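You operate a simulated robot arm through the tools that you are given. There is no shell and no other tool.

You are at the controls of a simulated two-armed robot. One attempt, no reset.

TASK
Put the pink pad on the mixing bench shelf away on the repair bench shelf. Take the green plug and put it on the dispatch bench top. Put the 130 white lace bundle from the mixing bench shelf on the brown mat and the 90 white lace bundle on the hand bench shelf. Pull the light box door open. Any order will do.

It is judged by the outcome, as a careful person would: the job done as asked, and still so three seconds after it is handed in. It fails if anything else is knocked over, pushed out of place, dropped, spilled or broken.

THE ROBOT
Two 7-joint arms with two-finger parallel grippers on one trunk, on a base that drives. Base frame: it is fixed to the floor where the robot stands at the start and does not move with it; the origin is under the middle of the robot, x ahead of it, y to its left, z up. Lengths are in mm, angles in degrees, forces in N, time in s.
The left shoulder is at the start at [50, 209, 971], the right one opposite. With the tool pointing down near the work surface each hand reaches from about 100 to 820 mm from the robot's upright axis, wherever it stands, measured 20 degrees to its own side. Places, roughly: brown mat [-1800, 2200, 900]; dispatch bench top [400, 1100, 800]; green plug [500, -750, 750]; hand bench shelf [-1900, -2300, 300]; light box door [-2600, 4300, 900]; pink pad (7x5x4 cm) [600, 100, 400]; repair bench shelf [-3900, -4000, 300]. Payload 4.4 kg a hand.
The TCP of each hand is the grasp point between the finger pads, 23 mm short of the fingertips. In the tool frame z runs along the fingers and y along their closing line. The gripper opens to 94 mm. The fingers are 38 mm wide and 10 mm thick; the gripper's body (54 by 96 mm) begins 39 mm behind the TCP.
Orientation is that of the tool frame in the base frame, as a unit quaternion [x, y, z, w]. With the fingers straight down and closing along the base's y, the tool's x points along the base's -x, its y along +y and its z along -z.

THE INTERFACE
- The arms move only by the tool drive_tool. It takes "left_motion", "right_motion" or both (then of equal length, played together; a hand with none holds still); each is a list of rows, each an object of numbers (a shift or turn left out is 0, a gripper value left out holds the last): "fingers": the opening in per cent of the stroke, from 0 (shut) to 100 (fully open); "tx", "ty", "tz": the shift along the tool's x, y, z in units of 400 mm (1.0 is 400 mm); "ax", "ay", "az": the turn, a rotation vector about the tool's x, y, z in units of 60 degrees (1.0 is 60 degrees). In form: [{"fingers": .., "tx": .., "ty": .., "tz": .., "ax": .., "ay": .., "az": ..}, ...]. A call has 1 to 20 rows; each row is the pose to reach, as a shift and turn from the pose commanded when the call began, along the tool's axes at that moment. A call with a number of a shift or a turn outside -1 to 1 is refused whole. Each row takes 0.2 s and may step no farther than 50 mm and 8.6 degrees from the row before; otherwise, or with a gripper value out of range, the whole call is refused. Where a pose cannot be reached the arm comes as near as it can. A force on the tool above 40 N (or 10 N above the force at the start of the call, whichever is more), or a blocked arm, ends the call early, and 0.2 s more pass. The fingers move at their own pace (about 108 mm/s each) and stop on an object; they squeeze with about 44 N. The grip force told is the motor's: it shows also when the fingers shut on nothing. Time passes only in rows, and 0.2 s behind the last, so rows that repeat a pose let the fingers close. The reply holds the time, the measured pose of the TCP, the force on the tool along the base axes, the opening and the grip force, in the units named above and with some noise, with the torque about the TCP (base axes, N m) and any sound that the robot's microphone picked up.
- Cameras (640 x 400 px; columns grow to the right, rows downward): "scene" is now at [152.6, 19.8, 1177.5]; the picture's right is [0.12, -0.99, 0.00], its down [-0.35, -0.04, -0.94] and it looks along [0.93, 0.11, -0.35] (base axes); focal length 214 px, centre (320, 200). "left" rides on the left gripper at [86, -16, -74] in its tool frame; the picture's right is [0.18, 0.98, 0.00], its down [-0.58, 0.11, -0.81] and it looks along [-0.79, 0.15, 0.59] (tool axes); focal length 243 px, centre (320, 200). "right" rides on the right gripper at [86, 16, -74] in its tool frame; the picture's right is [-0.18, 0.98, 0.00], its down [-0.58, -0.11, -0.81] and it looks along [-0.79, -0.15, 0.59] (tool axes); focal length 243 px, centre (320, 200). There is no depth. A picture from a camera that has moved, and an enlarged one, comes with that camera's place and axes in the base frame and with its lens. The place of the scene camera against the robot may be out by one fixed shift of up to 25 mm in any direction.
- snapshot(camera): a new picture of that camera. It takes no simulated time.
- lift_body(by): slides the trunk up (or, below 0, down) by that many mm; the arms and the scene camera ride with it, the base frame stays. It gives what a move gives, with no picture.
- steer(legs): drives the robot by 1 to 6 legs, each [ahead, left, turn to the left] in mm, mm and degrees, along the robot's own axes; the way and the turn of a leg run together, so that a leg with both is an arc; at most 1500 mm and 180 degrees a leg. The arms and the cameras ride along, it lands a little off, and it stops where it bumps. It gives what a move gives.
- pan_tilt(pan, tilt): turns the head with the scene camera to pan (to the left, within 80 degrees either way) and tilt (down, from -29 to 69), counted from straight ahead of the robot. It gives what a move gives.
- close_up(camera, box): a new picture of the part [left, top, right, bottom] of that camera's present view, enlarged. It takes no simulated time.
- job_done(): hands the job in; it is judged then, once.

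Nothing tells you exact positions but the pictures and the camera data. Unless the task says otherwise, let go and move clear before handing in.

The tools are called as a command line: name --argument value ..., lists and objects as JSON in quotes. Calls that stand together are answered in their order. drive_tool: Moves the arms, as the interface text tells. Its arguments: {"type":"object","properties":{"left_motion":{"type":"array"},"right_motion":{"type":"array"}},"required":[]} The other tools are called the same way: lift_body (by) slides the trunk up or down; steer (legs) drives the base; pan_tilt (pan, tilt) turns the head that bears the scene camera; snapshot (camera) takes a picture; close_up (camera, box) takes an enlarged picture of a part of a camera's view; job_done () hands the job in.

At the start:

```text
clock: 0.0
left_eef_pos: [538.3, -95.3, 1180.2]
left_orientation: [0.001, 1.0, 0.0, 0.0]
left_wrist_force: [0.2, 0.4, -0.2]
left_ft_torque: [0.0, 0.01, -0.02]
left_finger_gap: 93.6
left_finger_force: 0.1
right_eef_pos: [314.6, -453.6, 1084.8]
right_orientation: [0.0, 1.0, 0.001, 0.0]
right_wrist_force: [0.1, 0.4, 0.0]
right_ft_torque: [-0.03, 0.0, -0.04]
right_finger_gap: 94.1
right_finger_force: 0.1
trunk travel left (down, up): [-50.0, 513.0]
robot x, y, heading: [0.4, 0.2, -0.2]
head pan, tilt: [6.8, 20.4]
```

scene: 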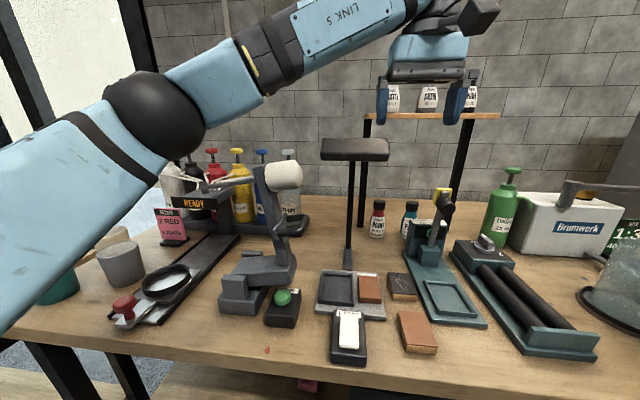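
right: 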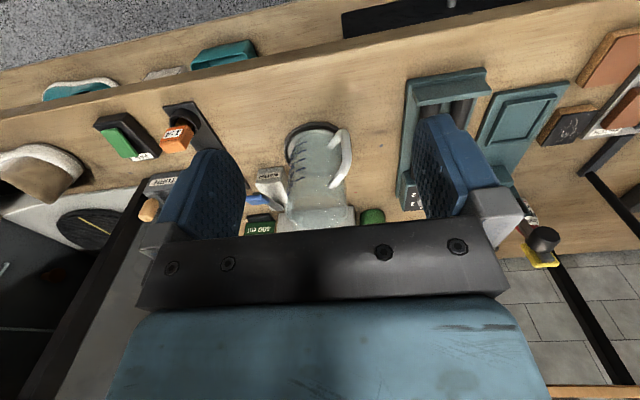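
left: 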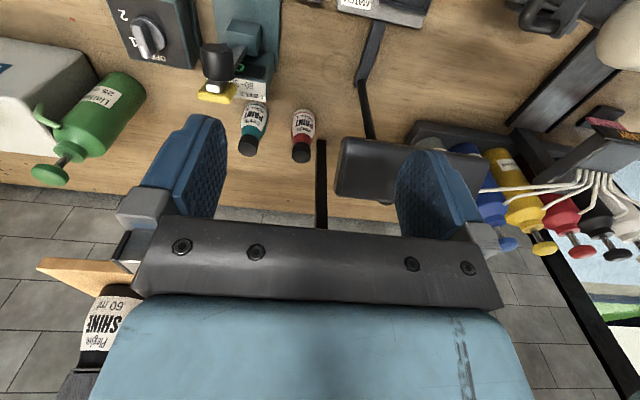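

I see a mixing bench in front with bottles and tools; a pink item is just visible under the bench edge on the shelf. I'll look around with the head first, to find the items.

pan_tilt --pan -60 --tilt 30

snapshot --camera "scene"

pan_tilt --pan 60 --tilt 30

snapshot --camera "scene"

pan_tilt --pan 0 --tilt 60

snapshot --camera "scene"

```text
clock: 1.4
left_eef_pos: [538.8, -97.1, 1180.7]
left_orientation: [0.0, 1.0, 0.0, 0.0]
left_wrist_force: [0.5, 0.3, -0.1]
left_ft_torque: [-0.01, 0.02, 0.0]
left_finger_gap: 93.9
left_finger_force: 0.1
right_eef_pos: [313.4, -452.9, 1086.0]
right_orientation: [-0.001, 1.0, 0.0, 0.001]
right_wrist_force: [-0.2, -0.6, -0.6]
right_ft_torque: [0.0, -0.01, -0.02]
right_finger_gap: 94.0
right_finger_force: 0.0
trunk travel left (down, up): [-50.0, 513.0]
robot x, y, heading: [-0.4, -0.7, -0.1]
head pan, tilt: [-60.0, 30.0]
```

```text
taken
camera scene: at [105.5, -69.6, 1162.1], right [-0.87, -0.5, 0.0], down [-0.25, 0.43, -0.87], along [0.43, -0.75, -0.5], focal length 214 px, centre (320, 200)
```

scene: 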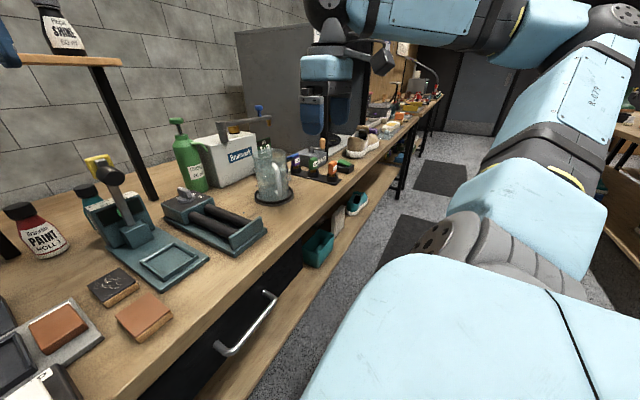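

```text
clock: 3.4
left_eef_pos: [538.8, -95.3, 1179.7]
left_orientation: [0.0, 1.0, 0.0, 0.0]
left_wrist_force: [-0.7, -0.7, 0.1]
left_ft_torque: [0.0, 0.01, -0.02]
left_finger_gap: 94.2
left_finger_force: 0.1
right_eef_pos: [313.1, -453.1, 1085.0]
right_orientation: [0.0, 1.0, -0.001, 0.0]
right_wrist_force: [0.8, -0.5, -1.0]
right_ft_torque: [0.0, -0.06, 0.02]
right_finger_gap: 94.1
right_finger_force: 0.0
trunk travel left (down, up): [-50.0, 513.0]
robot x, y, heading: [0.2, -0.6, 0.3]
head pan, tilt: [60.0, 30.0]
```

```text
taken
camera scene: at [105.5, 87.0, 1162.1], right [0.87, -0.5, 0.0], down [-0.25, -0.43, -0.87], along [0.43, 0.75, -0.5], focal length 214 px, centre (320, 200)
```

scene: 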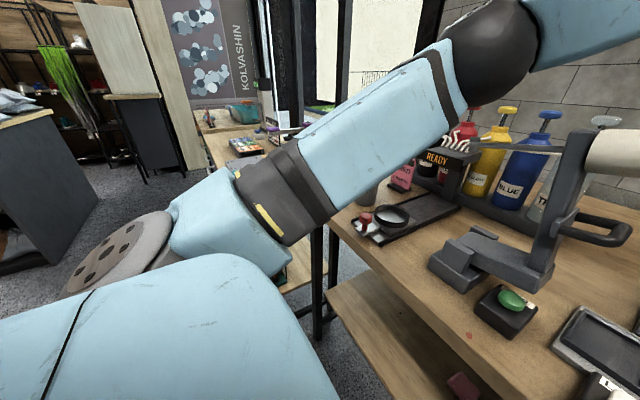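

```text
clock: 4.7
left_eef_pos: [538.6, -95.6, 1180.7]
left_orientation: [0.0, 1.0, 0.0, 0.001]
left_wrist_force: [0.4, 0.4, 0.9]
left_ft_torque: [0.0, 0.0, -0.01]
left_finger_gap: 94.2
left_finger_force: 0.0
right_eef_pos: [314.5, -453.4, 1084.4]
right_orientation: [0.0, 1.0, 0.0, 0.0]
right_wrist_force: [0.0, -0.1, -0.1]
right_ft_torque: [-0.01, -0.01, -0.01]
right_finger_gap: 94.0
right_finger_force: 0.0
trunk travel left (down, up): [-50.0, 513.0]
robot x, y, heading: [4.9, 0.1, -0.3]
head pan, tilt: [0.0, 60.0]
```

```text
taken
camera scene: at [126.9, 8.8, 1120.1], right [0.0, -1.0, 0.0], down [-0.87, 0.0, -0.5], along [0.5, 0.0, -0.87], focal length 214 px, centre (320, 200)
```

scene: 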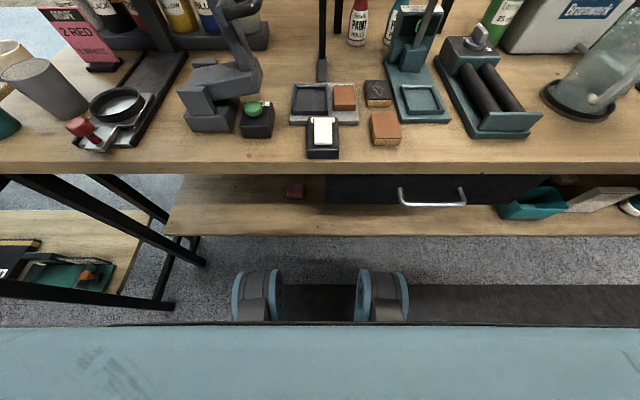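

The pink pad sits on the lower shelf, left of the drawer; I need to look at the shelf more closely and at the lace bundles. I'll take enlarged views.

close_up --camera "scene" --box '[160, 160, 400, 310]'

close_up --camera "scene" --box '[400, 160, 640, 310]'

close_up --camera "right" --box '[0, 0, 360, 225]'

close_up --camera "scene" --box '[0, 160, 200, 320]'

```text
2.67 times, centred on (280, 235) of scene
camera zoom: at [126.9, 8.8, 1120.1], right [0.0, -1.0, 0.0], down [-0.87, 0.0, -0.5], along [0.5, 0.0, -0.87], focal length 572 px, centre (427, 107)
```

zoom: 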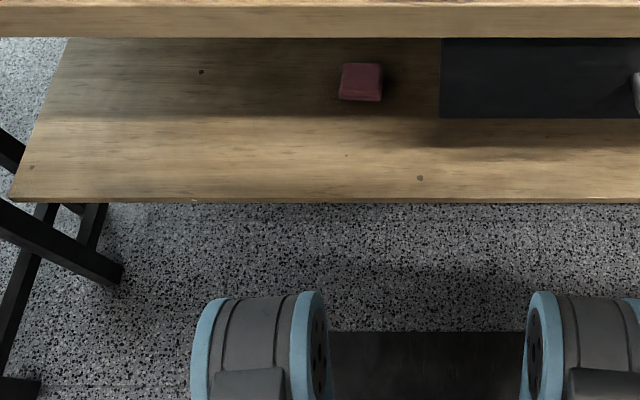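

```text
2.67 times, centred on (520, 235) of scene
camera zoom: at [126.9, 8.8, 1120.1], right [0.0, -1.0, 0.0], down [-0.87, 0.0, -0.5], along [0.5, 0.0, -0.87], focal length 572 px, centre (-213, 107)
```

zoom: 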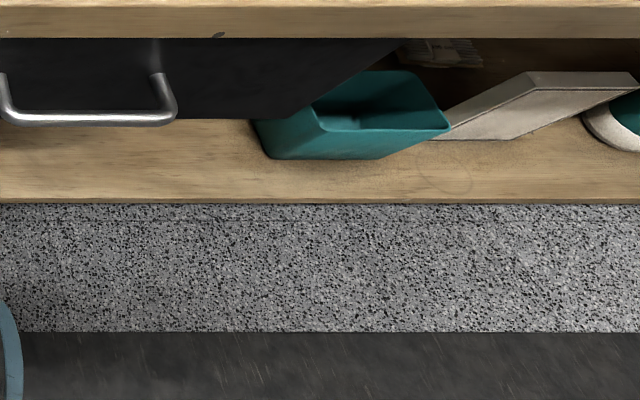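

```text
1.78 times, centred on (180, 112) of right
camera zoom: at [227.1, -437.2, 1158.7], right [0.18, 0.98, 0.0], down [0.58, -0.11, 0.81], along [0.79, -0.15, -0.59], focal length 431 px, centre (569, 356)
```

zoom: 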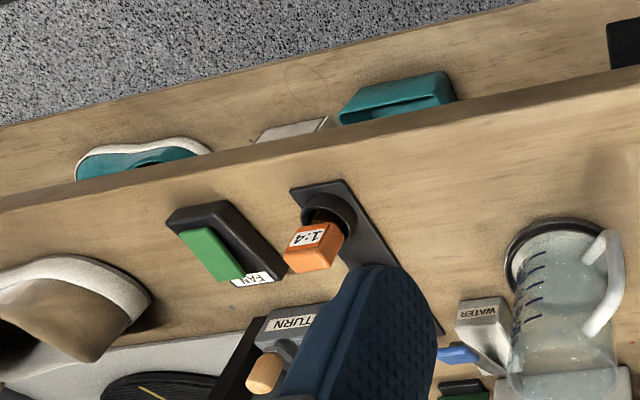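

```text
2.50 times, centred on (100, 240) of scene
camera zoom: at [126.9, 8.8, 1120.1], right [0.0, -1.0, 0.0], down [-0.87, 0.0, -0.5], along [0.5, 0.0, -0.87], focal length 536 px, centre (870, 100)
```

zoom: 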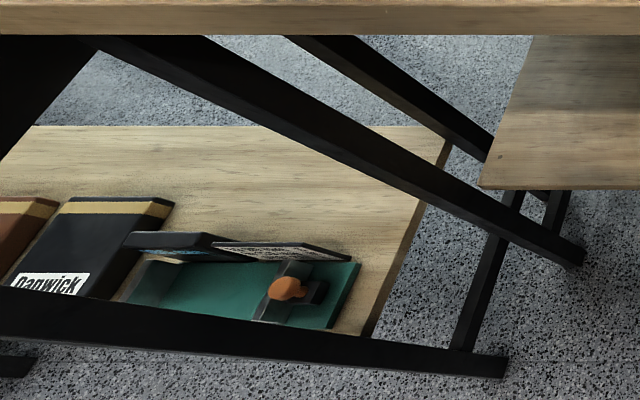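

I'm looking for the green plug to the right of the pitcher and for lace bundles. I'll zoom the scene camera to the right.

pan_tilt --pan -50 --tilt 25

snapshot --camera "scene"

close_up --camera "scene" --box '[160, 80, 400, 230]'

close_up --camera "right" --box '[220, 100, 460, 250]'

```text
clock: 5.9
left_eef_pos: [538.4, -96.4, 1180.7]
left_orientation: [0.0, 1.0, 0.001, 0.0]
left_wrist_force: [0.7, 0.4, 0.7]
left_ft_torque: [0.0, -0.02, -0.01]
left_finger_gap: 94.0
left_finger_force: 0.0
right_eef_pos: [313.5, -454.7, 1085.5]
right_orientation: [0.0, 1.0, 0.0, 0.0]
right_wrist_force: [-0.6, -0.2, -0.5]
right_ft_torque: [0.03, -0.06, -0.01]
right_finger_gap: 94.1
right_finger_force: 0.1
trunk travel left (down, up): [-50.0, 513.0]
robot x, y, heading: [0.5, -4.9, 0.0]
head pan, tilt: [-50.0, 25.0]
```

```text
taken
camera scene: at [119.5, -61.8, 1170.0], right [-0.77, -0.64, 0.0], down [-0.27, 0.32, -0.91], along [0.58, -0.69, -0.42], focal length 214 px, centre (320, 200)
```

scene: 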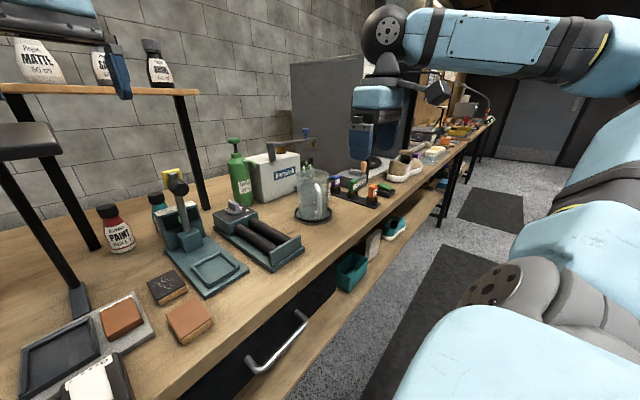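

```text
2.67 times, centred on (280, 155) of scene
camera zoom: at [119.5, -61.8, 1170.0], right [-0.77, -0.64, 0.0], down [-0.27, 0.32, -0.91], along [0.58, -0.69, -0.42], focal length 572 px, centre (427, 320)
```

zoom: 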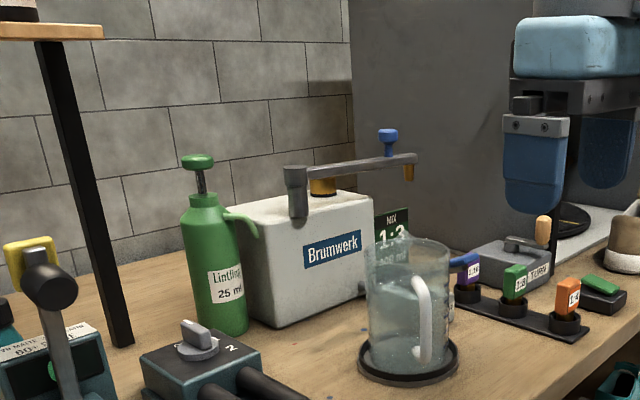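

```text
2.67 times, centred on (340, 175) of right
camera zoom: at [227.1, -437.2, 1158.7], right [0.18, 0.98, 0.0], down [0.58, -0.11, 0.81], along [0.79, -0.15, -0.59], focal length 647 px, centre (267, 267)
```

zoom: 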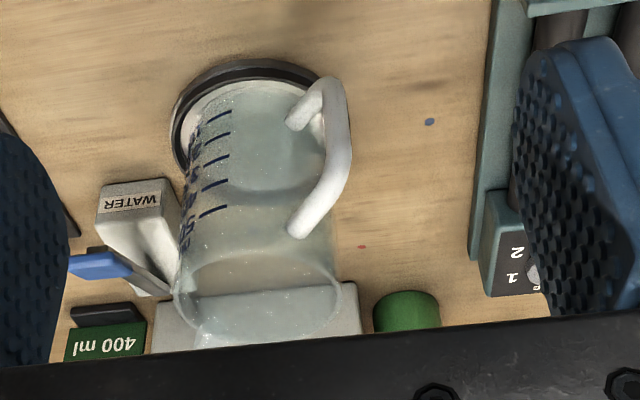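

The three plugs stand in sockets on a black tray right of the pitcher; the green one (1:8) is in the middle. I'll tuck the hands in before moving around to look for the rest.

drive_tool --left_motion '[{"tx": 0.052, "ty": 0.086, "tz": 0.0075}, {"tx": 0.104, "ty": 0.172, "tz": 0.015}, {"tx": 0.156, "ty": 0.258, "tz": 0.0225}, {"tx": 0.208, "ty": 0.344, "tz": 0.03}, {"tx": 0.26, "ty": 0.43, "tz": 0.0375}, {"tx": 0.312, "ty": 0.516, "tz": 0.045}, {"tx": 0.364, "ty": 0.602, "tz": 0.0525}, {"tx": 0.416, "ty": 0.688, "tz": 0.06}, {"tx": 0.468, "ty": 0.774, "tz": 0.0675}, {"tx": 0.52, "ty": 0.86, "tz": 0.075}]' --right_motion '[{"ty": 0.037}, {"ty": 0.075}, {"ty": 0.112}, {"ty": 0.15}, {"ty": 0.187}, {"ty": 0.225}, {"ty": 0.262}, {"ty": 0.3}, {"ty": 0.337}, {"ty": 0.375}]'

pan_tilt --pan 80 --tilt 20

snapshot --camera "scene"

pan_tilt --pan -80 --tilt 20

snapshot --camera "scene"

```text
clock: 8.1
left_eef_pos: [330.0, 249.9, 1149.7]
left_orientation: [0.0, 1.0, -0.001, 0.0]
left_wrist_force: [0.8, 0.3, 0.0]
left_ft_torque: [0.04, -0.04, 0.0]
left_finger_gap: 94.2
left_finger_force: 0.0
right_eef_pos: [312.5, -301.1, 1085.1]
right_orientation: [0.001, 1.0, -0.002, 0.002]
right_wrist_force: [-0.9, 0.5, -0.7]
right_ft_torque: [-0.02, 0.0, 0.01]
right_finger_gap: 93.8
right_finger_force: 0.1
trunk travel left (down, up): [-50.0, 513.0]
robot x, y, heading: [-0.6, 3.6, -0.0]
head pan, tilt: [-50.0, 25.0]
```

```text
clock: 10.2
left_eef_pos: [330.2, 249.1, 1150.8]
left_orientation: [0.001, 1.0, 0.0, 0.0]
left_wrist_force: [0.2, -0.4, 0.3]
left_ft_torque: [0.01, 0.03, -0.03]
left_finger_gap: 93.9
left_finger_force: 0.0
right_eef_pos: [313.1, -303.6, 1084.8]
right_orientation: [0.0, 1.0, 0.0, 0.0]
right_wrist_force: [-0.4, 0.3, -0.5]
right_ft_torque: [0.0, -0.01, 0.0]
right_finger_gap: 94.2
right_finger_force: 0.0
trunk travel left (down, up): [-50.0, 513.0]
robot x, y, heading: [0.9, 1.8, -0.1]
head pan, tilt: [80.0, 20.0]
```

```text
taken
camera scene: at [76.4, 100.4, 1178.2], right [0.98, -0.17, 0.0], down [-0.06, -0.34, -0.94], along [0.16, 0.93, -0.34], focal length 214 px, centre (320, 200)
```

scene: 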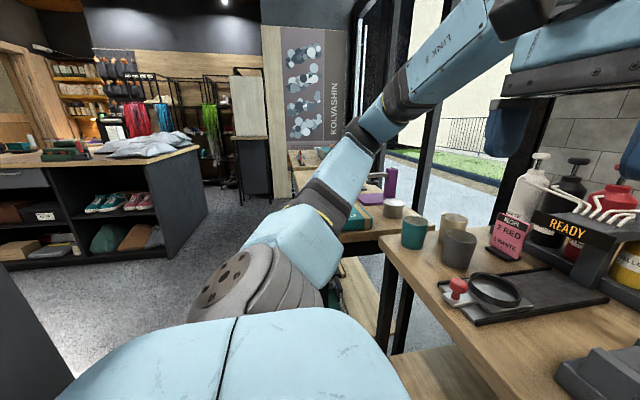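

```text
clock: 12.6
left_eef_pos: [330.8, 248.7, 1150.1]
left_orientation: [0.0, 1.0, 0.0, -0.001]
left_wrist_force: [-0.2, 0.1, -0.6]
left_ft_torque: [-0.01, -0.01, 0.02]
left_finger_gap: 93.9
left_finger_force: 0.1
right_eef_pos: [313.7, -303.1, 1085.1]
right_orientation: [0.001, 1.0, 0.001, 0.0]
right_wrist_force: [0.3, 0.2, -0.7]
right_ft_torque: [0.0, 0.04, -0.01]
right_finger_gap: 93.7
right_finger_force: 0.0
trunk travel left (down, up): [-50.0, 513.0]
robot x, y, heading: [2.5, -0.7, -0.1]
head pan, tilt: [-80.0, 20.0]
```

```text
taken
camera scene: at [76.4, -83.0, 1178.2], right [-0.98, -0.17, 0.0], down [-0.06, 0.34, -0.94], along [0.16, -0.93, -0.34], focal length 214 px, centre (320, 200)
```

scene: 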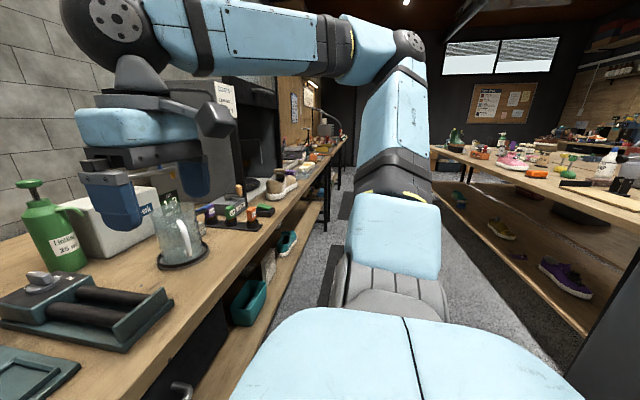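

There is a counter on the left with shelves, another bench with shoes behind right, and something dark behind me. I'll back off a little and look under the mixing bench.

steer --legs '[[-300, 0, 0]]'

pan_tilt --pan 0 --tilt 40

snapshot --camera "scene"

pan_tilt --pan -45 --tilt 40

snapshot --camera "scene"

pan_tilt --pan 45 --tilt 40

snapshot --camera "scene"

```text
clock: 14.7
left_eef_pos: [32.9, 248.5, 1152.8]
left_orientation: [0.001, 1.0, 0.0, 0.0]
left_wrist_force: [0.5, -0.2, -0.5]
left_ft_torque: [-0.01, -0.05, 0.02]
left_finger_gap: 94.1
left_finger_force: 0.2
right_eef_pos: [17.4, -303.9, 1085.3]
right_orientation: [0.0, 1.0, 0.0, 0.001]
right_wrist_force: [0.0, 0.8, 0.0]
right_ft_torque: [-0.02, -0.05, 0.04]
right_finger_gap: 94.0
right_finger_force: 0.1
trunk travel left (down, up): [-50.0, 513.0]
robot x, y, heading: [-292.7, 4.9, 0.1]
head pan, tilt: [-80.0, 20.0]
```

```text
clock: 16.2
left_eef_pos: [34.3, 249.1, 1150.3]
left_orientation: [0.0, 1.0, 0.0, 0.0]
left_wrist_force: [-0.4, -1.2, 0.1]
left_ft_torque: [-0.03, -0.01, -0.01]
left_finger_gap: 93.9
left_finger_force: 0.0
right_eef_pos: [18.1, -302.5, 1085.5]
right_orientation: [-0.001, 1.0, 0.0, 0.001]
right_wrist_force: [-0.6, 0.6, -0.2]
right_ft_torque: [0.0, 0.0, 0.01]
right_finger_gap: 94.0
right_finger_force: 0.0
trunk travel left (down, up): [-50.0, 513.0]
robot x, y, heading: [-297.3, 2.7, -0.3]
head pan, tilt: [0.0, 40.0]
```

```text
taken
camera scene: at [-150.9, 8.6, 1146.8], right [0.0, -1.0, 0.0], down [-0.64, 0.0, -0.77], along [0.77, 0.0, -0.64], focal length 214 px, centre (320, 200)
```

scene: 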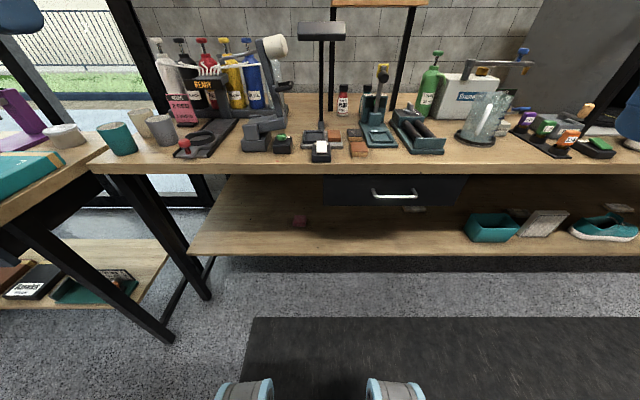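

```text
clock: 17.3
left_eef_pos: [34.3, 248.5, 1150.4]
left_orientation: [0.0, 1.0, 0.0, 0.0]
left_wrist_force: [0.4, -0.8, 0.5]
left_ft_torque: [0.01, -0.03, 0.01]
left_finger_gap: 94.2
left_finger_force: 0.0
right_eef_pos: [17.1, -302.2, 1084.4]
right_orientation: [0.0, 1.0, -0.001, 0.0]
right_wrist_force: [0.2, -0.2, 0.5]
right_ft_torque: [0.0, 0.04, 0.0]
right_finger_gap: 94.0
right_finger_force: 0.1
trunk travel left (down, up): [-50.0, 513.0]
robot x, y, heading: [-296.7, 3.3, 0.0]
head pan, tilt: [-45.0, 40.0]
```

```text
taken
camera scene: at [-175.7, -51.4, 1146.8], right [-0.71, -0.71, 0.0], down [-0.45, 0.45, -0.77], along [0.54, -0.54, -0.64], focal length 214 px, centre (320, 200)
```

scene: 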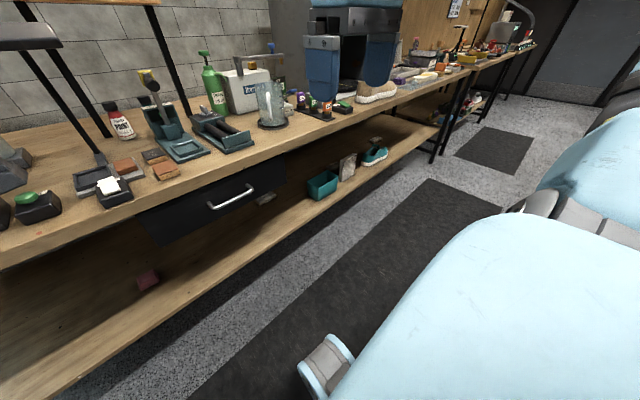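

```text
clock: 19.0
left_eef_pos: [34.1, 249.0, 1150.2]
left_orientation: [0.0, 1.0, 0.0, 0.0]
left_wrist_force: [0.6, 0.1, 0.3]
left_ft_torque: [0.01, -0.02, -0.03]
left_finger_gap: 93.9
left_finger_force: 0.1
right_eef_pos: [17.3, -302.2, 1085.0]
right_orientation: [0.0, 1.0, 0.0, 0.0]
right_wrist_force: [0.3, -0.7, -0.2]
right_ft_torque: [0.03, 0.0, 0.03]
right_finger_gap: 93.8
right_finger_force: 0.1
trunk travel left (down, up): [-50.0, 513.0]
robot x, y, heading: [-297.4, 2.1, 0.3]
head pan, tilt: [45.0, 40.0]
```

```text
taken
camera scene: at [-175.7, 68.8, 1146.8], right [0.71, -0.71, 0.0], down [-0.45, -0.45, -0.77], along [0.54, 0.54, -0.64], focal length 214 px, centre (320, 200)
```

scene: 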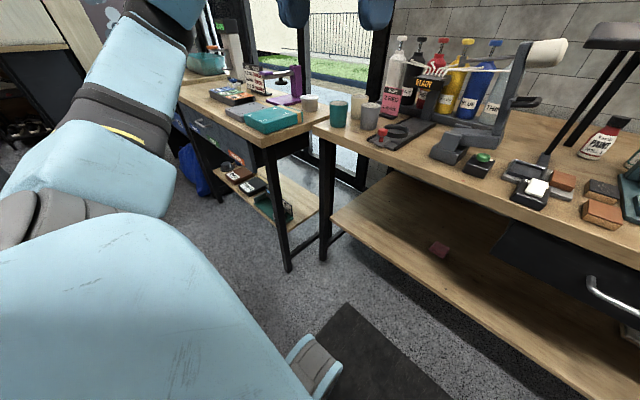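

On the shelf I see the pink pad, something whitish behind the drawer, a teal tub, a pale box, a shoe and more at the back. I'll zoom in for the lace bundles.

pan_tilt --pan -20 --tilt 25

snapshot --camera "scene"

close_up --camera "scene" --box '[200, 230, 360, 330]'

close_up --camera "scene" --box '[320, 220, 480, 320]'

close_up --camera "scene" --box '[420, 200, 580, 300]'

```text
clock: 20.3
left_eef_pos: [34.3, 248.6, 1150.3]
left_orientation: [0.0, 1.0, 0.001, 0.0]
left_wrist_force: [-0.4, 0.0, 0.3]
left_ft_torque: [0.04, 0.0, -0.03]
left_finger_gap: 93.9
left_finger_force: 0.0
right_eef_pos: [17.1, -303.1, 1084.4]
right_orientation: [-0.001, 1.0, -0.001, 0.0]
right_wrist_force: [1.1, -0.7, -0.6]
right_ft_torque: [0.05, 0.01, -0.01]
right_finger_gap: 94.0
right_finger_force: 0.1
trunk travel left (down, up): [-50.0, 513.0]
robot x, y, heading: [-297.2, -2.7, -0.2]
head pan, tilt: [-20.0, 25.0]
```

```text
taken
camera scene: at [-149.3, -22.7, 1170.1], right [-0.34, -0.94, 0.0], down [-0.4, 0.14, -0.91], along [0.85, -0.31, -0.42], focal length 214 px, centre (320, 200)
```

scene: 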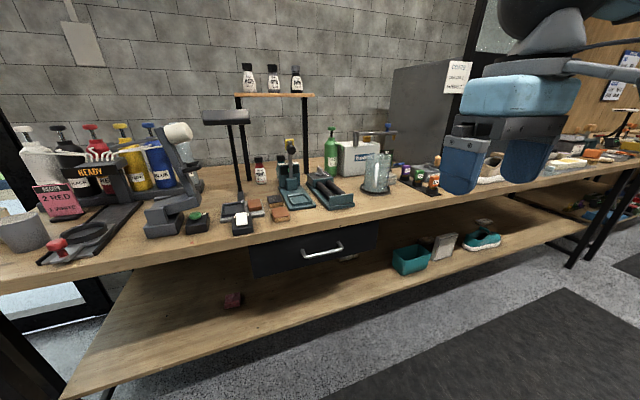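

```text
4.00 times, centred on (280, 280) of scene
camera zoom: at [-149.3, -22.7, 1170.1], right [-0.34, -0.94, 0.0], down [-0.4, 0.14, -0.91], along [0.85, -0.31, -0.42], focal length 858 px, centre (480, -120)
```

zoom: 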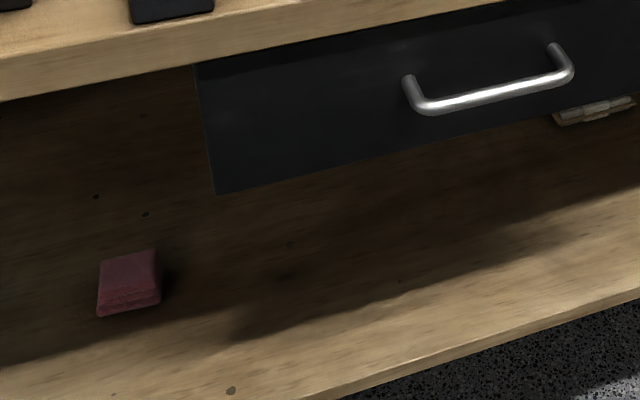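

```text
4.00 times, centred on (400, 270) of scene
camera zoom: at [-149.3, -22.7, 1170.1], right [-0.34, -0.94, 0.0], down [-0.4, 0.14, -0.91], along [0.85, -0.31, -0.42], focal length 858 px, centre (0, -80)
```

zoom: 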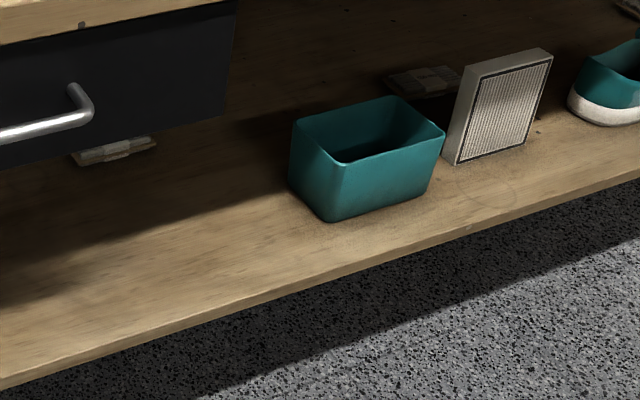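

```text
4.00 times, centred on (500, 250) of scene
camera zoom: at [-149.3, -22.7, 1170.1], right [-0.34, -0.94, 0.0], down [-0.4, 0.14, -0.91], along [0.85, -0.31, -0.42], focal length 858 px, centre (-400, 0)
```

zoom: 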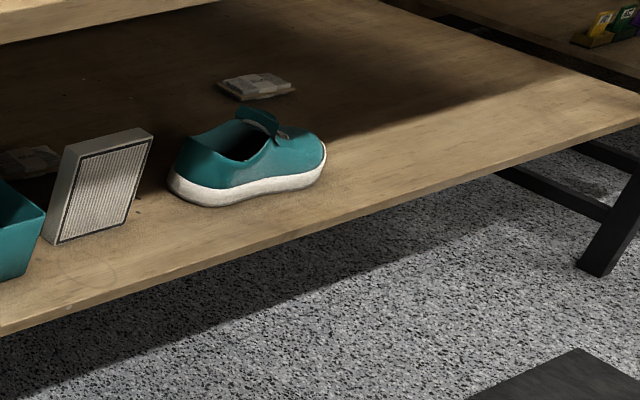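

Three lace bundles lie at the back of the shelf (behind the drawer, behind the tub, behind the shoe). I'll zoom harder to read their labels.

close_up --camera "scene" --box '[330, 250, 370, 275]'

close_up --camera "scene" --box '[410, 228, 450, 253]'

close_up --camera "scene" --box '[466, 210, 506, 235]'

close_up --camera "scene" --box '[380, 150, 460, 200]'

```text
16.00 times, centred on (350, 262) of scene
camera zoom: at [-149.3, -22.7, 1170.1], right [-0.34, -0.94, 0.0], down [-0.4, 0.14, -0.91], along [0.85, -0.31, -0.42], focal length 3432 px, centre (-160, -800)
```

zoom: 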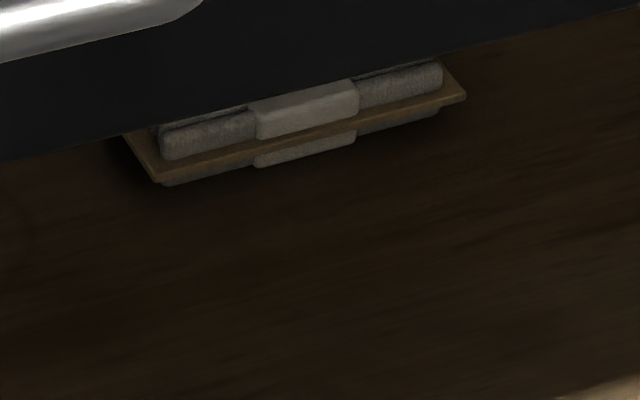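

```text
16.00 times, centred on (430, 240) of scene
camera zoom: at [-149.3, -22.7, 1170.1], right [-0.34, -0.94, 0.0], down [-0.4, 0.14, -0.91], along [0.85, -0.31, -0.42], focal length 3432 px, centre (-1440, -448)
```

zoom: 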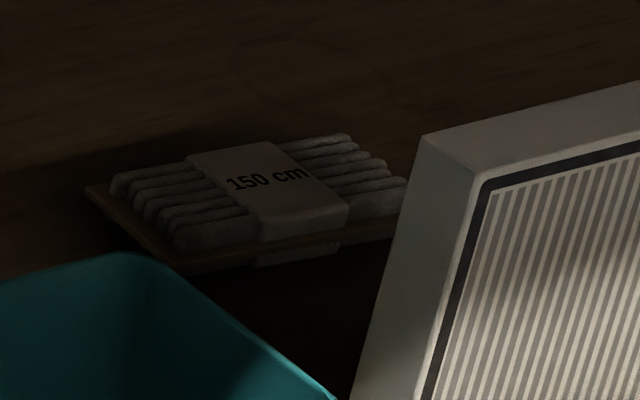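

```text
16.00 times, centred on (486, 222) of scene
camera zoom: at [-149.3, -22.7, 1170.1], right [-0.34, -0.94, 0.0], down [-0.4, 0.14, -0.91], along [0.85, -0.31, -0.42], focal length 3432 px, centre (-2336, -160)
```

zoom: 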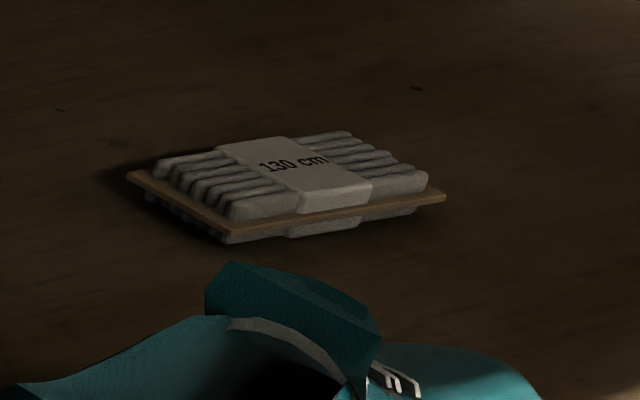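

```text
8.00 times, centred on (420, 175) of scene
camera zoom: at [-149.3, -22.7, 1170.1], right [-0.34, -0.94, 0.0], down [-0.4, 0.14, -0.91], along [0.85, -0.31, -0.42], focal length 1716 px, centre (-480, 400)
```

zoom: 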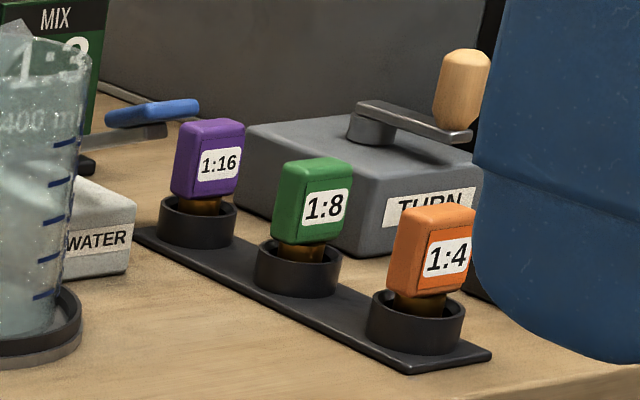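

The bundle behind the tub is 150 cm, the one behind the shoe is 130 cm; the drawer one is not readable yet. I'll strafe right and look again.

steer --legs '[[0, -700, 0]]'

pan_tilt --pan 10 --tilt 30

snapshot --camera "scene"

```text
clock: 26.9
left_eef_pos: [34.2, -450.2, 1150.4]
left_orientation: [0.002, 1.0, 0.0, 0.0]
left_wrist_force: [-1.2, 0.5, 0.7]
left_ft_torque: [-0.03, 0.02, 0.02]
left_finger_gap: 94.1
left_finger_force: 0.2
right_eef_pos: [16.0, -1004.4, 1084.9]
right_orientation: [0.001, 1.0, 0.0, 0.0]
right_wrist_force: [0.1, -0.2, -0.5]
right_ft_torque: [0.0, 0.0, -0.01]
right_finger_gap: 94.3
right_finger_force: 0.1
trunk travel left (down, up): [-50.0, 513.0]
robot x, y, heading: [-299.9, -699.6, -0.4]
head pan, tilt: [-20.0, 25.0]
```

```text
clock: 27.8
left_eef_pos: [33.7, -451.4, 1150.0]
left_orientation: [0.002, 1.0, 0.0, 0.0]
left_wrist_force: [0.0, 0.5, 0.2]
left_ft_torque: [0.01, 0.02, -0.03]
left_finger_gap: 94.3
left_finger_force: 0.1
right_eef_pos: [15.6, -1003.1, 1084.0]
right_orientation: [0.003, 1.0, 0.0, 0.0]
right_wrist_force: [0.5, -0.5, -0.2]
right_ft_torque: [-0.01, 0.0, 0.01]
right_finger_gap: 94.1
right_finger_force: 0.1
trunk travel left (down, up): [-50.0, 513.0]
robot x, y, heading: [-296.5, -697.3, -0.2]
head pan, tilt: [10.0, 30.0]
```

```text
taken
camera scene: at [-147.8, -674.6, 1162.1], right [0.17, -0.99, 0.0], down [-0.49, -0.08, -0.87], along [0.85, 0.15, -0.5], focal length 214 px, centre (320, 200)
```

scene: 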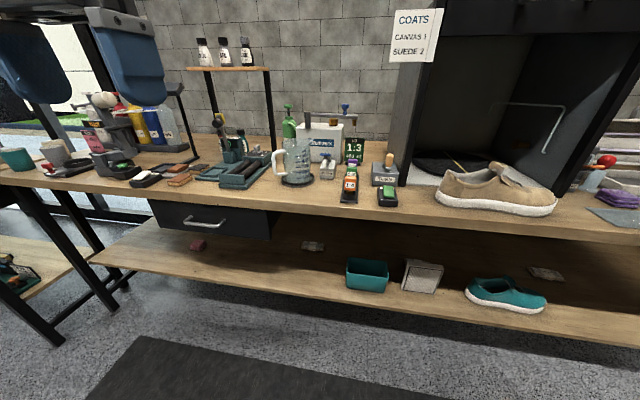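

close_up --camera "scene" --box '[292, 233, 332, 258]'

close_up --camera "scene" --box '[525, 260, 565, 285]'

close_up --camera "scene" --box '[320, 140, 420, 215]'

close_up --camera "scene" --box '[140, 180, 380, 330]'

```text
16.00 times, centred on (312, 246) of scene
camera zoom: at [-147.8, -674.6, 1162.1], right [0.17, -0.99, 0.0], down [-0.49, -0.08, -0.87], along [0.85, 0.15, -0.5], focal length 3432 px, centre (448, -528)
```

zoom: 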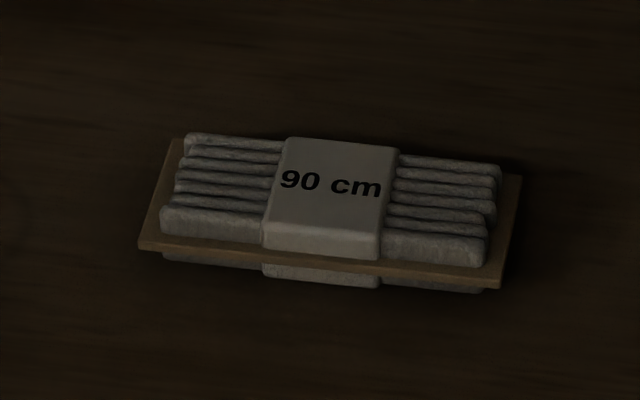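

```text
16.00 times, centred on (545, 272) of scene
camera zoom: at [-147.8, -674.6, 1162.1], right [0.17, -0.99, 0.0], down [-0.49, -0.08, -0.87], along [0.85, 0.15, -0.5], focal length 3432 px, centre (-3280, -960)
```

zoom: 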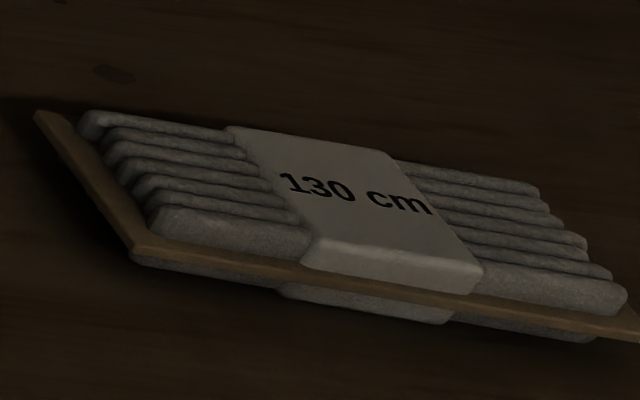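

```text
5.33 times, centred on (370, 178) of scene
camera zoom: at [-147.8, -674.6, 1162.1], right [0.17, -0.99, 0.0], down [-0.49, -0.08, -0.87], along [0.85, 0.15, -0.5], focal length 1144 px, centre (53, 320)
```

zoom: 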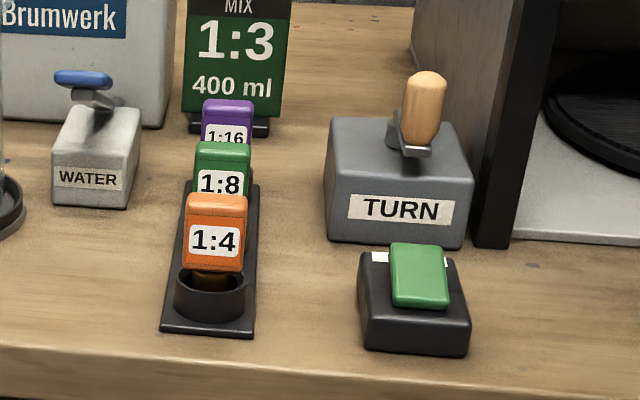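

```text
2.67 times, centred on (260, 255) of scene
camera zoom: at [-147.8, -674.6, 1162.1], right [0.17, -0.99, 0.0], down [-0.49, -0.08, -0.87], along [0.85, 0.15, -0.5], focal length 572 px, centre (480, 53)
```

zoom: 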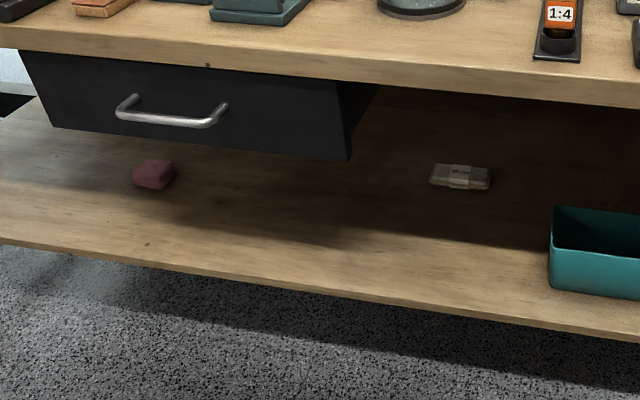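

All bundles are read: 90 cm beside the drawer, 150 cm behind the tub, 130 cm behind the shoe. I place the green plug near [474, -663, top 919]; I'll drive closer and look at it with the right wrist camera.

steer --legs '[[200, 230, 0]]'

pan_tilt --pan -30 --tilt 30

snapshot --camera "scene"

snapshot --camera "right"

```text
clock: 30.4
left_eef_pos: [232.1, -224.5, 1149.4]
left_orientation: [0.002, 1.0, 0.001, 0.0]
left_wrist_force: [0.1, -0.1, 0.1]
left_ft_torque: [-0.02, 0.02, -0.02]
left_finger_gap: 94.0
left_finger_force: 0.1
right_eef_pos: [212.8, -776.4, 1084.8]
right_orientation: [0.001, 1.0, 0.0, -0.001]
right_wrist_force: [0.1, 0.1, 0.6]
right_ft_torque: [0.03, -0.04, -0.02]
right_finger_gap: 94.4
right_finger_force: 0.0
trunk travel left (down, up): [-50.0, 513.0]
robot x, y, heading: [-99.6, -470.9, -0.4]
head pan, tilt: [10.0, 30.0]
```

```text
clock: 31.5
left_eef_pos: [231.6, -224.8, 1150.0]
left_orientation: [0.002, 1.0, 0.0, 0.0]
left_wrist_force: [-0.4, 0.2, 0.0]
left_ft_torque: [0.01, 0.01, -0.01]
left_finger_gap: 93.8
left_finger_force: 0.1
right_eef_pos: [213.9, -775.9, 1084.2]
right_orientation: [0.002, 1.0, 0.0, 0.0]
right_wrist_force: [0.5, 0.2, 0.0]
right_ft_torque: [0.0, -0.03, -0.01]
right_finger_gap: 94.2
right_finger_force: 0.0
trunk travel left (down, up): [-50.0, 513.0]
robot x, y, heading: [-96.3, -477.1, -0.2]
head pan, tilt: [-30.0, 30.0]
```

```text
taken
camera scene: at [38.9, -509.8, 1162.1], right [-0.5, -0.86, 0.0], down [-0.43, 0.25, -0.87], along [0.75, -0.43, -0.5], focal length 214 px, centre (320, 200)
```

scene: 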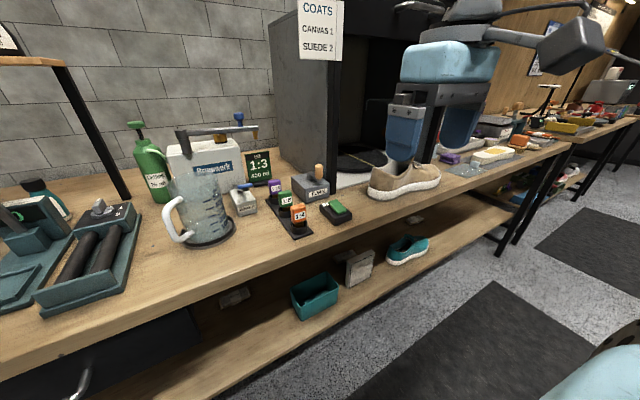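

```text
taken
camera right: at [126.8, -761.1, 1158.9], right [0.19, 0.98, 0.0], down [0.58, -0.11, 0.81], along [0.79, -0.15, -0.59], focal length 243 px, centre (320, 200)
```

right: 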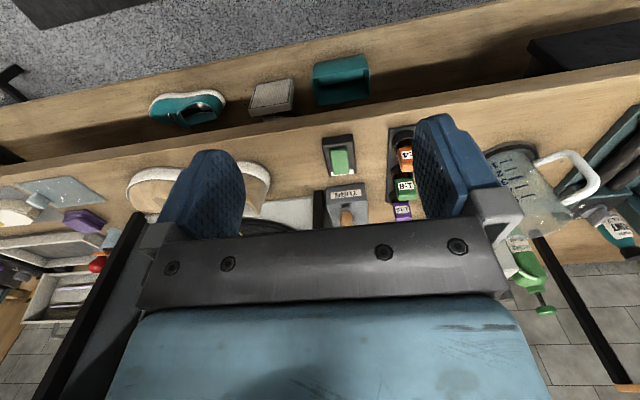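

The right wrist camera sees the three plugs. I'll zoom on them with both cameras to pin the green one down.

close_up --camera "right" --box '[340, 120, 468, 200]'

close_up --camera "scene" --box '[250, 170, 330, 220]'

close_up --camera "scene" --box '[380, 90, 508, 170]'

```text
5.00 times, centred on (404, 160) of right
camera zoom: at [126.8, -761.1, 1158.9], right [0.19, 0.98, 0.0], down [0.58, -0.11, 0.81], along [0.79, -0.15, -0.59], focal length 1213 px, centre (-100, 400)
```

zoom: 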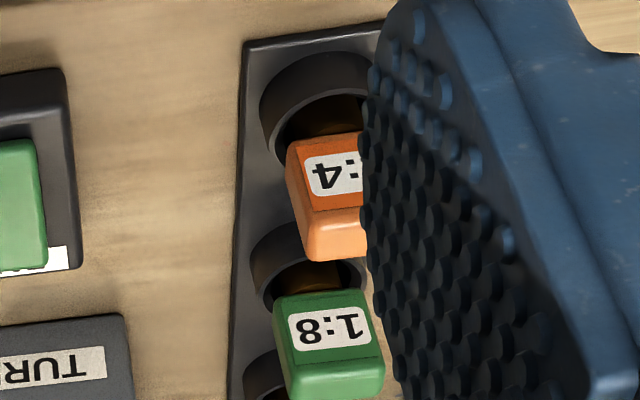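

```text
8.00 times, centred on (290, 195) of scene
camera zoom: at [38.9, -509.8, 1162.1], right [-0.5, -0.86, 0.0], down [-0.43, 0.25, -0.87], along [0.75, -0.43, -0.5], focal length 1716 px, centre (560, 240)
```

zoom: 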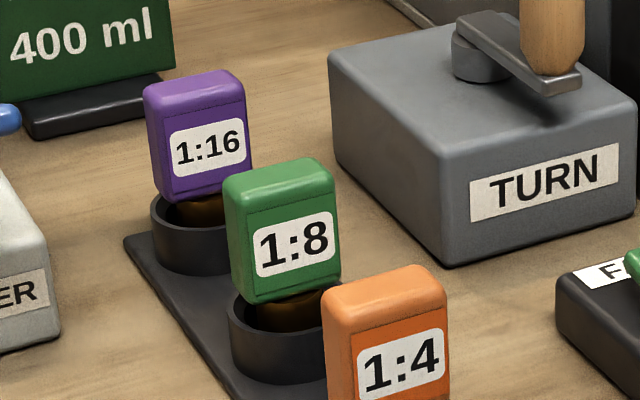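

```text
5.00 times, centred on (444, 130) of scene
camera zoom: at [38.9, -509.8, 1162.1], right [-0.5, -0.86, 0.0], down [-0.43, 0.25, -0.87], along [0.75, -0.43, -0.5], focal length 1072 px, centre (-300, 550)
```

zoom: 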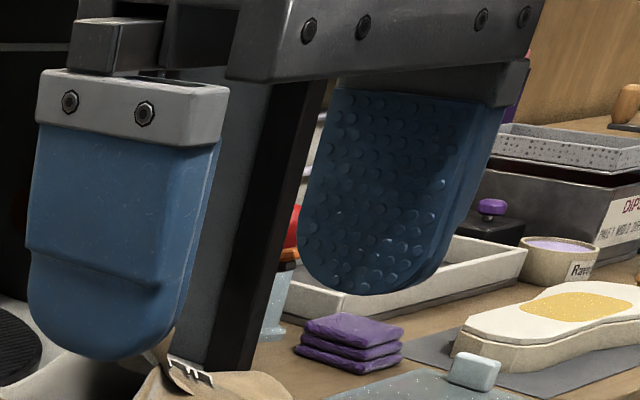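

Both cameras roughly agree on the plug; the wrist camera is the trustworthy one. I'll move the right hand, slightly narrowed, to hover above the green plug and look again.

drive_tool --right_motion '[{"fingers": 70, "tx": -0.075, "ty": 0.032, "tz": 0.023}, {"tx": -0.15, "ty": 0.064, "tz": 0.046}, {"tx": -0.225, "ty": 0.096, "tz": 0.069}, {"tx": -0.3, "ty": 0.128, "tz": 0.092}, {"tx": -0.375, "ty": 0.16, "tz": 0.115}, {"tx": -0.45, "ty": 0.192, "tz": 0.138}, {"tx": -0.525, "ty": 0.224, "tz": 0.161}, {"tx": -0.6, "ty": 0.255, "tz": 0.185}]'

snapshot --camera "right"

close_up --camera "right" --box '[240, 120, 400, 220]'

snapshot --camera "scene"

```text
clock: 33.3
left_eef_pos: [232.0, -225.2, 1150.0]
left_orientation: [0.002, 1.0, 0.001, -0.001]
left_wrist_force: [-0.2, 0.5, 0.6]
left_ft_torque: [0.0, 0.02, 0.04]
left_finger_gap: 94.2
left_finger_force: 0.2
right_eef_pos: [455.4, -678.1, 1013.6]
right_orientation: [0.002, 1.0, 0.0, 0.0]
right_wrist_force: [1.0, 0.3, -0.6]
right_ft_torque: [0.05, 0.0, -0.05]
right_finger_gap: 65.7
right_finger_force: 0.0
trunk travel left (down, up): [-50.0, 513.0]
robot x, y, heading: [-98.4, -471.1, -0.3]
head pan, tilt: [-30.0, 30.0]
```

```text
taken
camera right: at [369.3, -660.8, 1088.3], right [0.19, 0.98, 0.0], down [0.58, -0.11, 0.81], along [0.79, -0.15, -0.59], focal length 243 px, centre (320, 200)
```

right: 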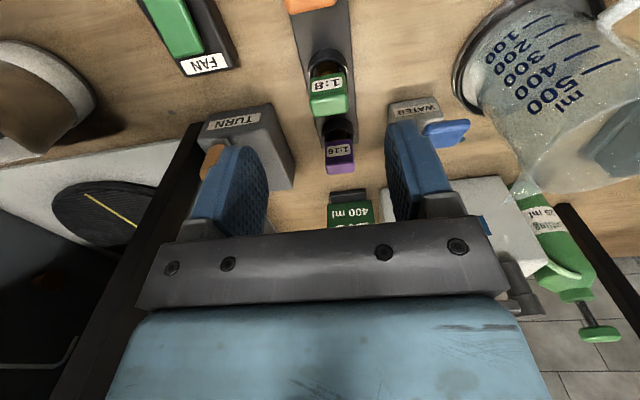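

```text
4.00 times, centred on (320, 170) of right
camera zoom: at [369.3, -660.8, 1088.3], right [0.19, 0.98, 0.0], down [0.58, -0.11, 0.81], along [0.79, -0.15, -0.59], focal length 970 px, centre (320, 320)
```

zoom: 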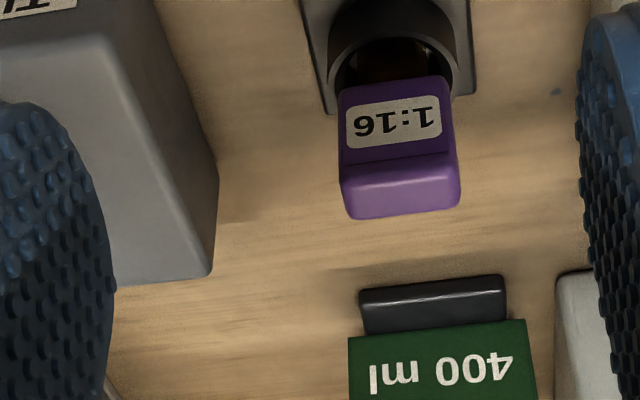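

```text
taken
camera scene: at [40.1, -510.0, 1161.9], right [-0.5, -0.86, 0.0], down [-0.43, 0.25, -0.87], along [0.75, -0.44, -0.5], focal length 214 px, centre (320, 200)
```

scene: 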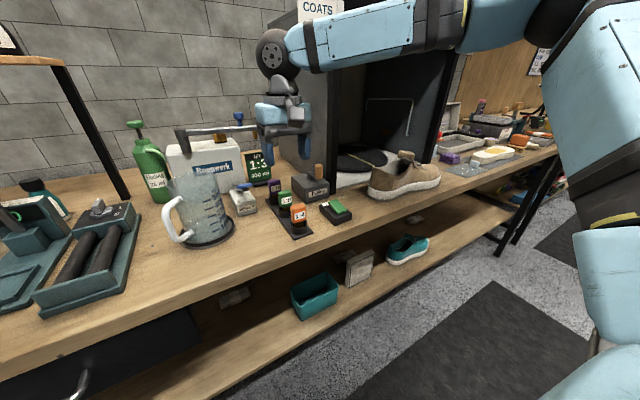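

The green plug is now visible ahead of the fingers in the wrist view. I'll zoom on it to fix its position.

close_up --camera "right" --box '[264, 50, 392, 130]'

```text
5.00 times, centred on (328, 90) of right
camera zoom: at [369.3, -660.8, 1088.3], right [0.19, 0.98, 0.0], down [0.58, -0.11, 0.81], along [0.79, -0.15, -0.59], focal length 1213 px, centre (280, 750)
```

zoom: 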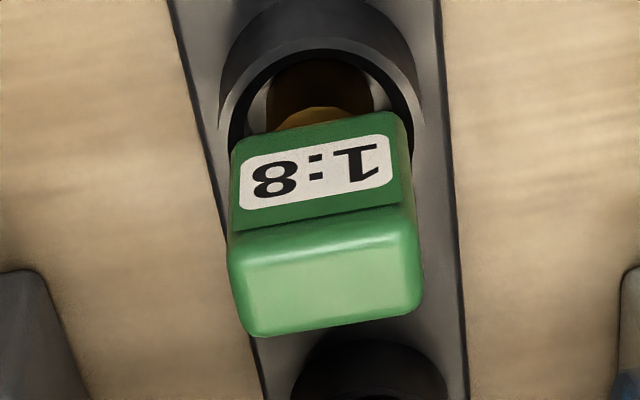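

The plug's block centre comes out at about [489, -676], top at z 901, bottom 867; the scene camera is off by about (+15, -12, -17). I'll descend over it and check before closing.

drive_tool --right_motion '[{"tx": -0.084, "ty": 0.0066}, {"tx": -0.084, "ty": 0.0066, "tz": 0.09}, {"tx": -0.084, "ty": 0.0066, "tz": 0.18}, {"tx": -0.084, "ty": 0.0066, "tz": 0.25}, {"tx": -0.084, "ty": 0.0066, "tz": 0.284}]'

snapshot --camera "right"

close_up --camera "scene" --box '[230, 150, 350, 225]'

```text
clock: 34.5
left_eef_pos: [231.3, -225.9, 1149.9]
left_orientation: [0.002, 1.0, 0.0, 0.0]
left_wrist_force: [-0.3, 0.2, 0.0]
left_ft_torque: [0.0, 0.01, 0.03]
left_finger_gap: 94.2
left_finger_force: 0.1
right_eef_pos: [484.9, -674.6, 895.8]
right_orientation: [0.002, 1.0, 0.0, 0.0]
right_wrist_force: [1.1, 0.2, 0.9]
right_ft_torque: [0.01, 0.02, 0.05]
right_finger_gap: 65.8
right_finger_force: 0.0
trunk travel left (down, up): [-50.0, 513.0]
robot x, y, heading: [-96.6, -474.1, -0.1]
head pan, tilt: [-30.0, 30.0]
```

```text
taken
camera right: at [398.3, -657.6, 969.9], right [0.19, 0.98, 0.0], down [0.58, -0.11, 0.81], along [0.79, -0.15, -0.59], focal length 243 px, centre (320, 200)
```

right: 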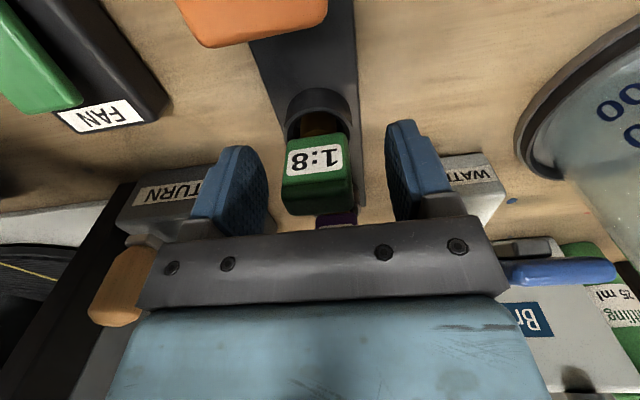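

```text
5.33 times, centred on (290, 188) of scene
camera zoom: at [39.0, -509.9, 1162.1], right [-0.5, -0.86, 0.0], down [-0.43, 0.25, -0.87], along [0.75, -0.44, -0.5], focal length 1144 px, centre (480, 267)
```

zoom: 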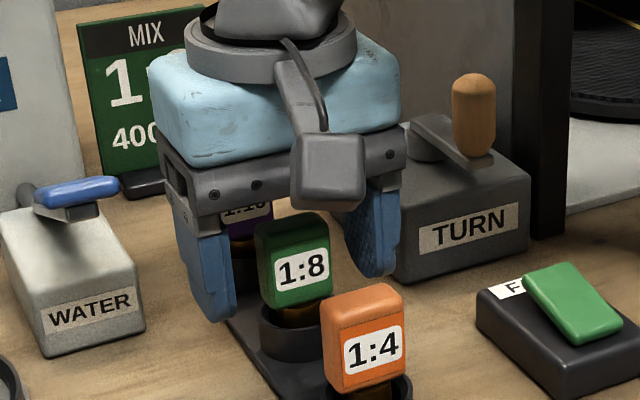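

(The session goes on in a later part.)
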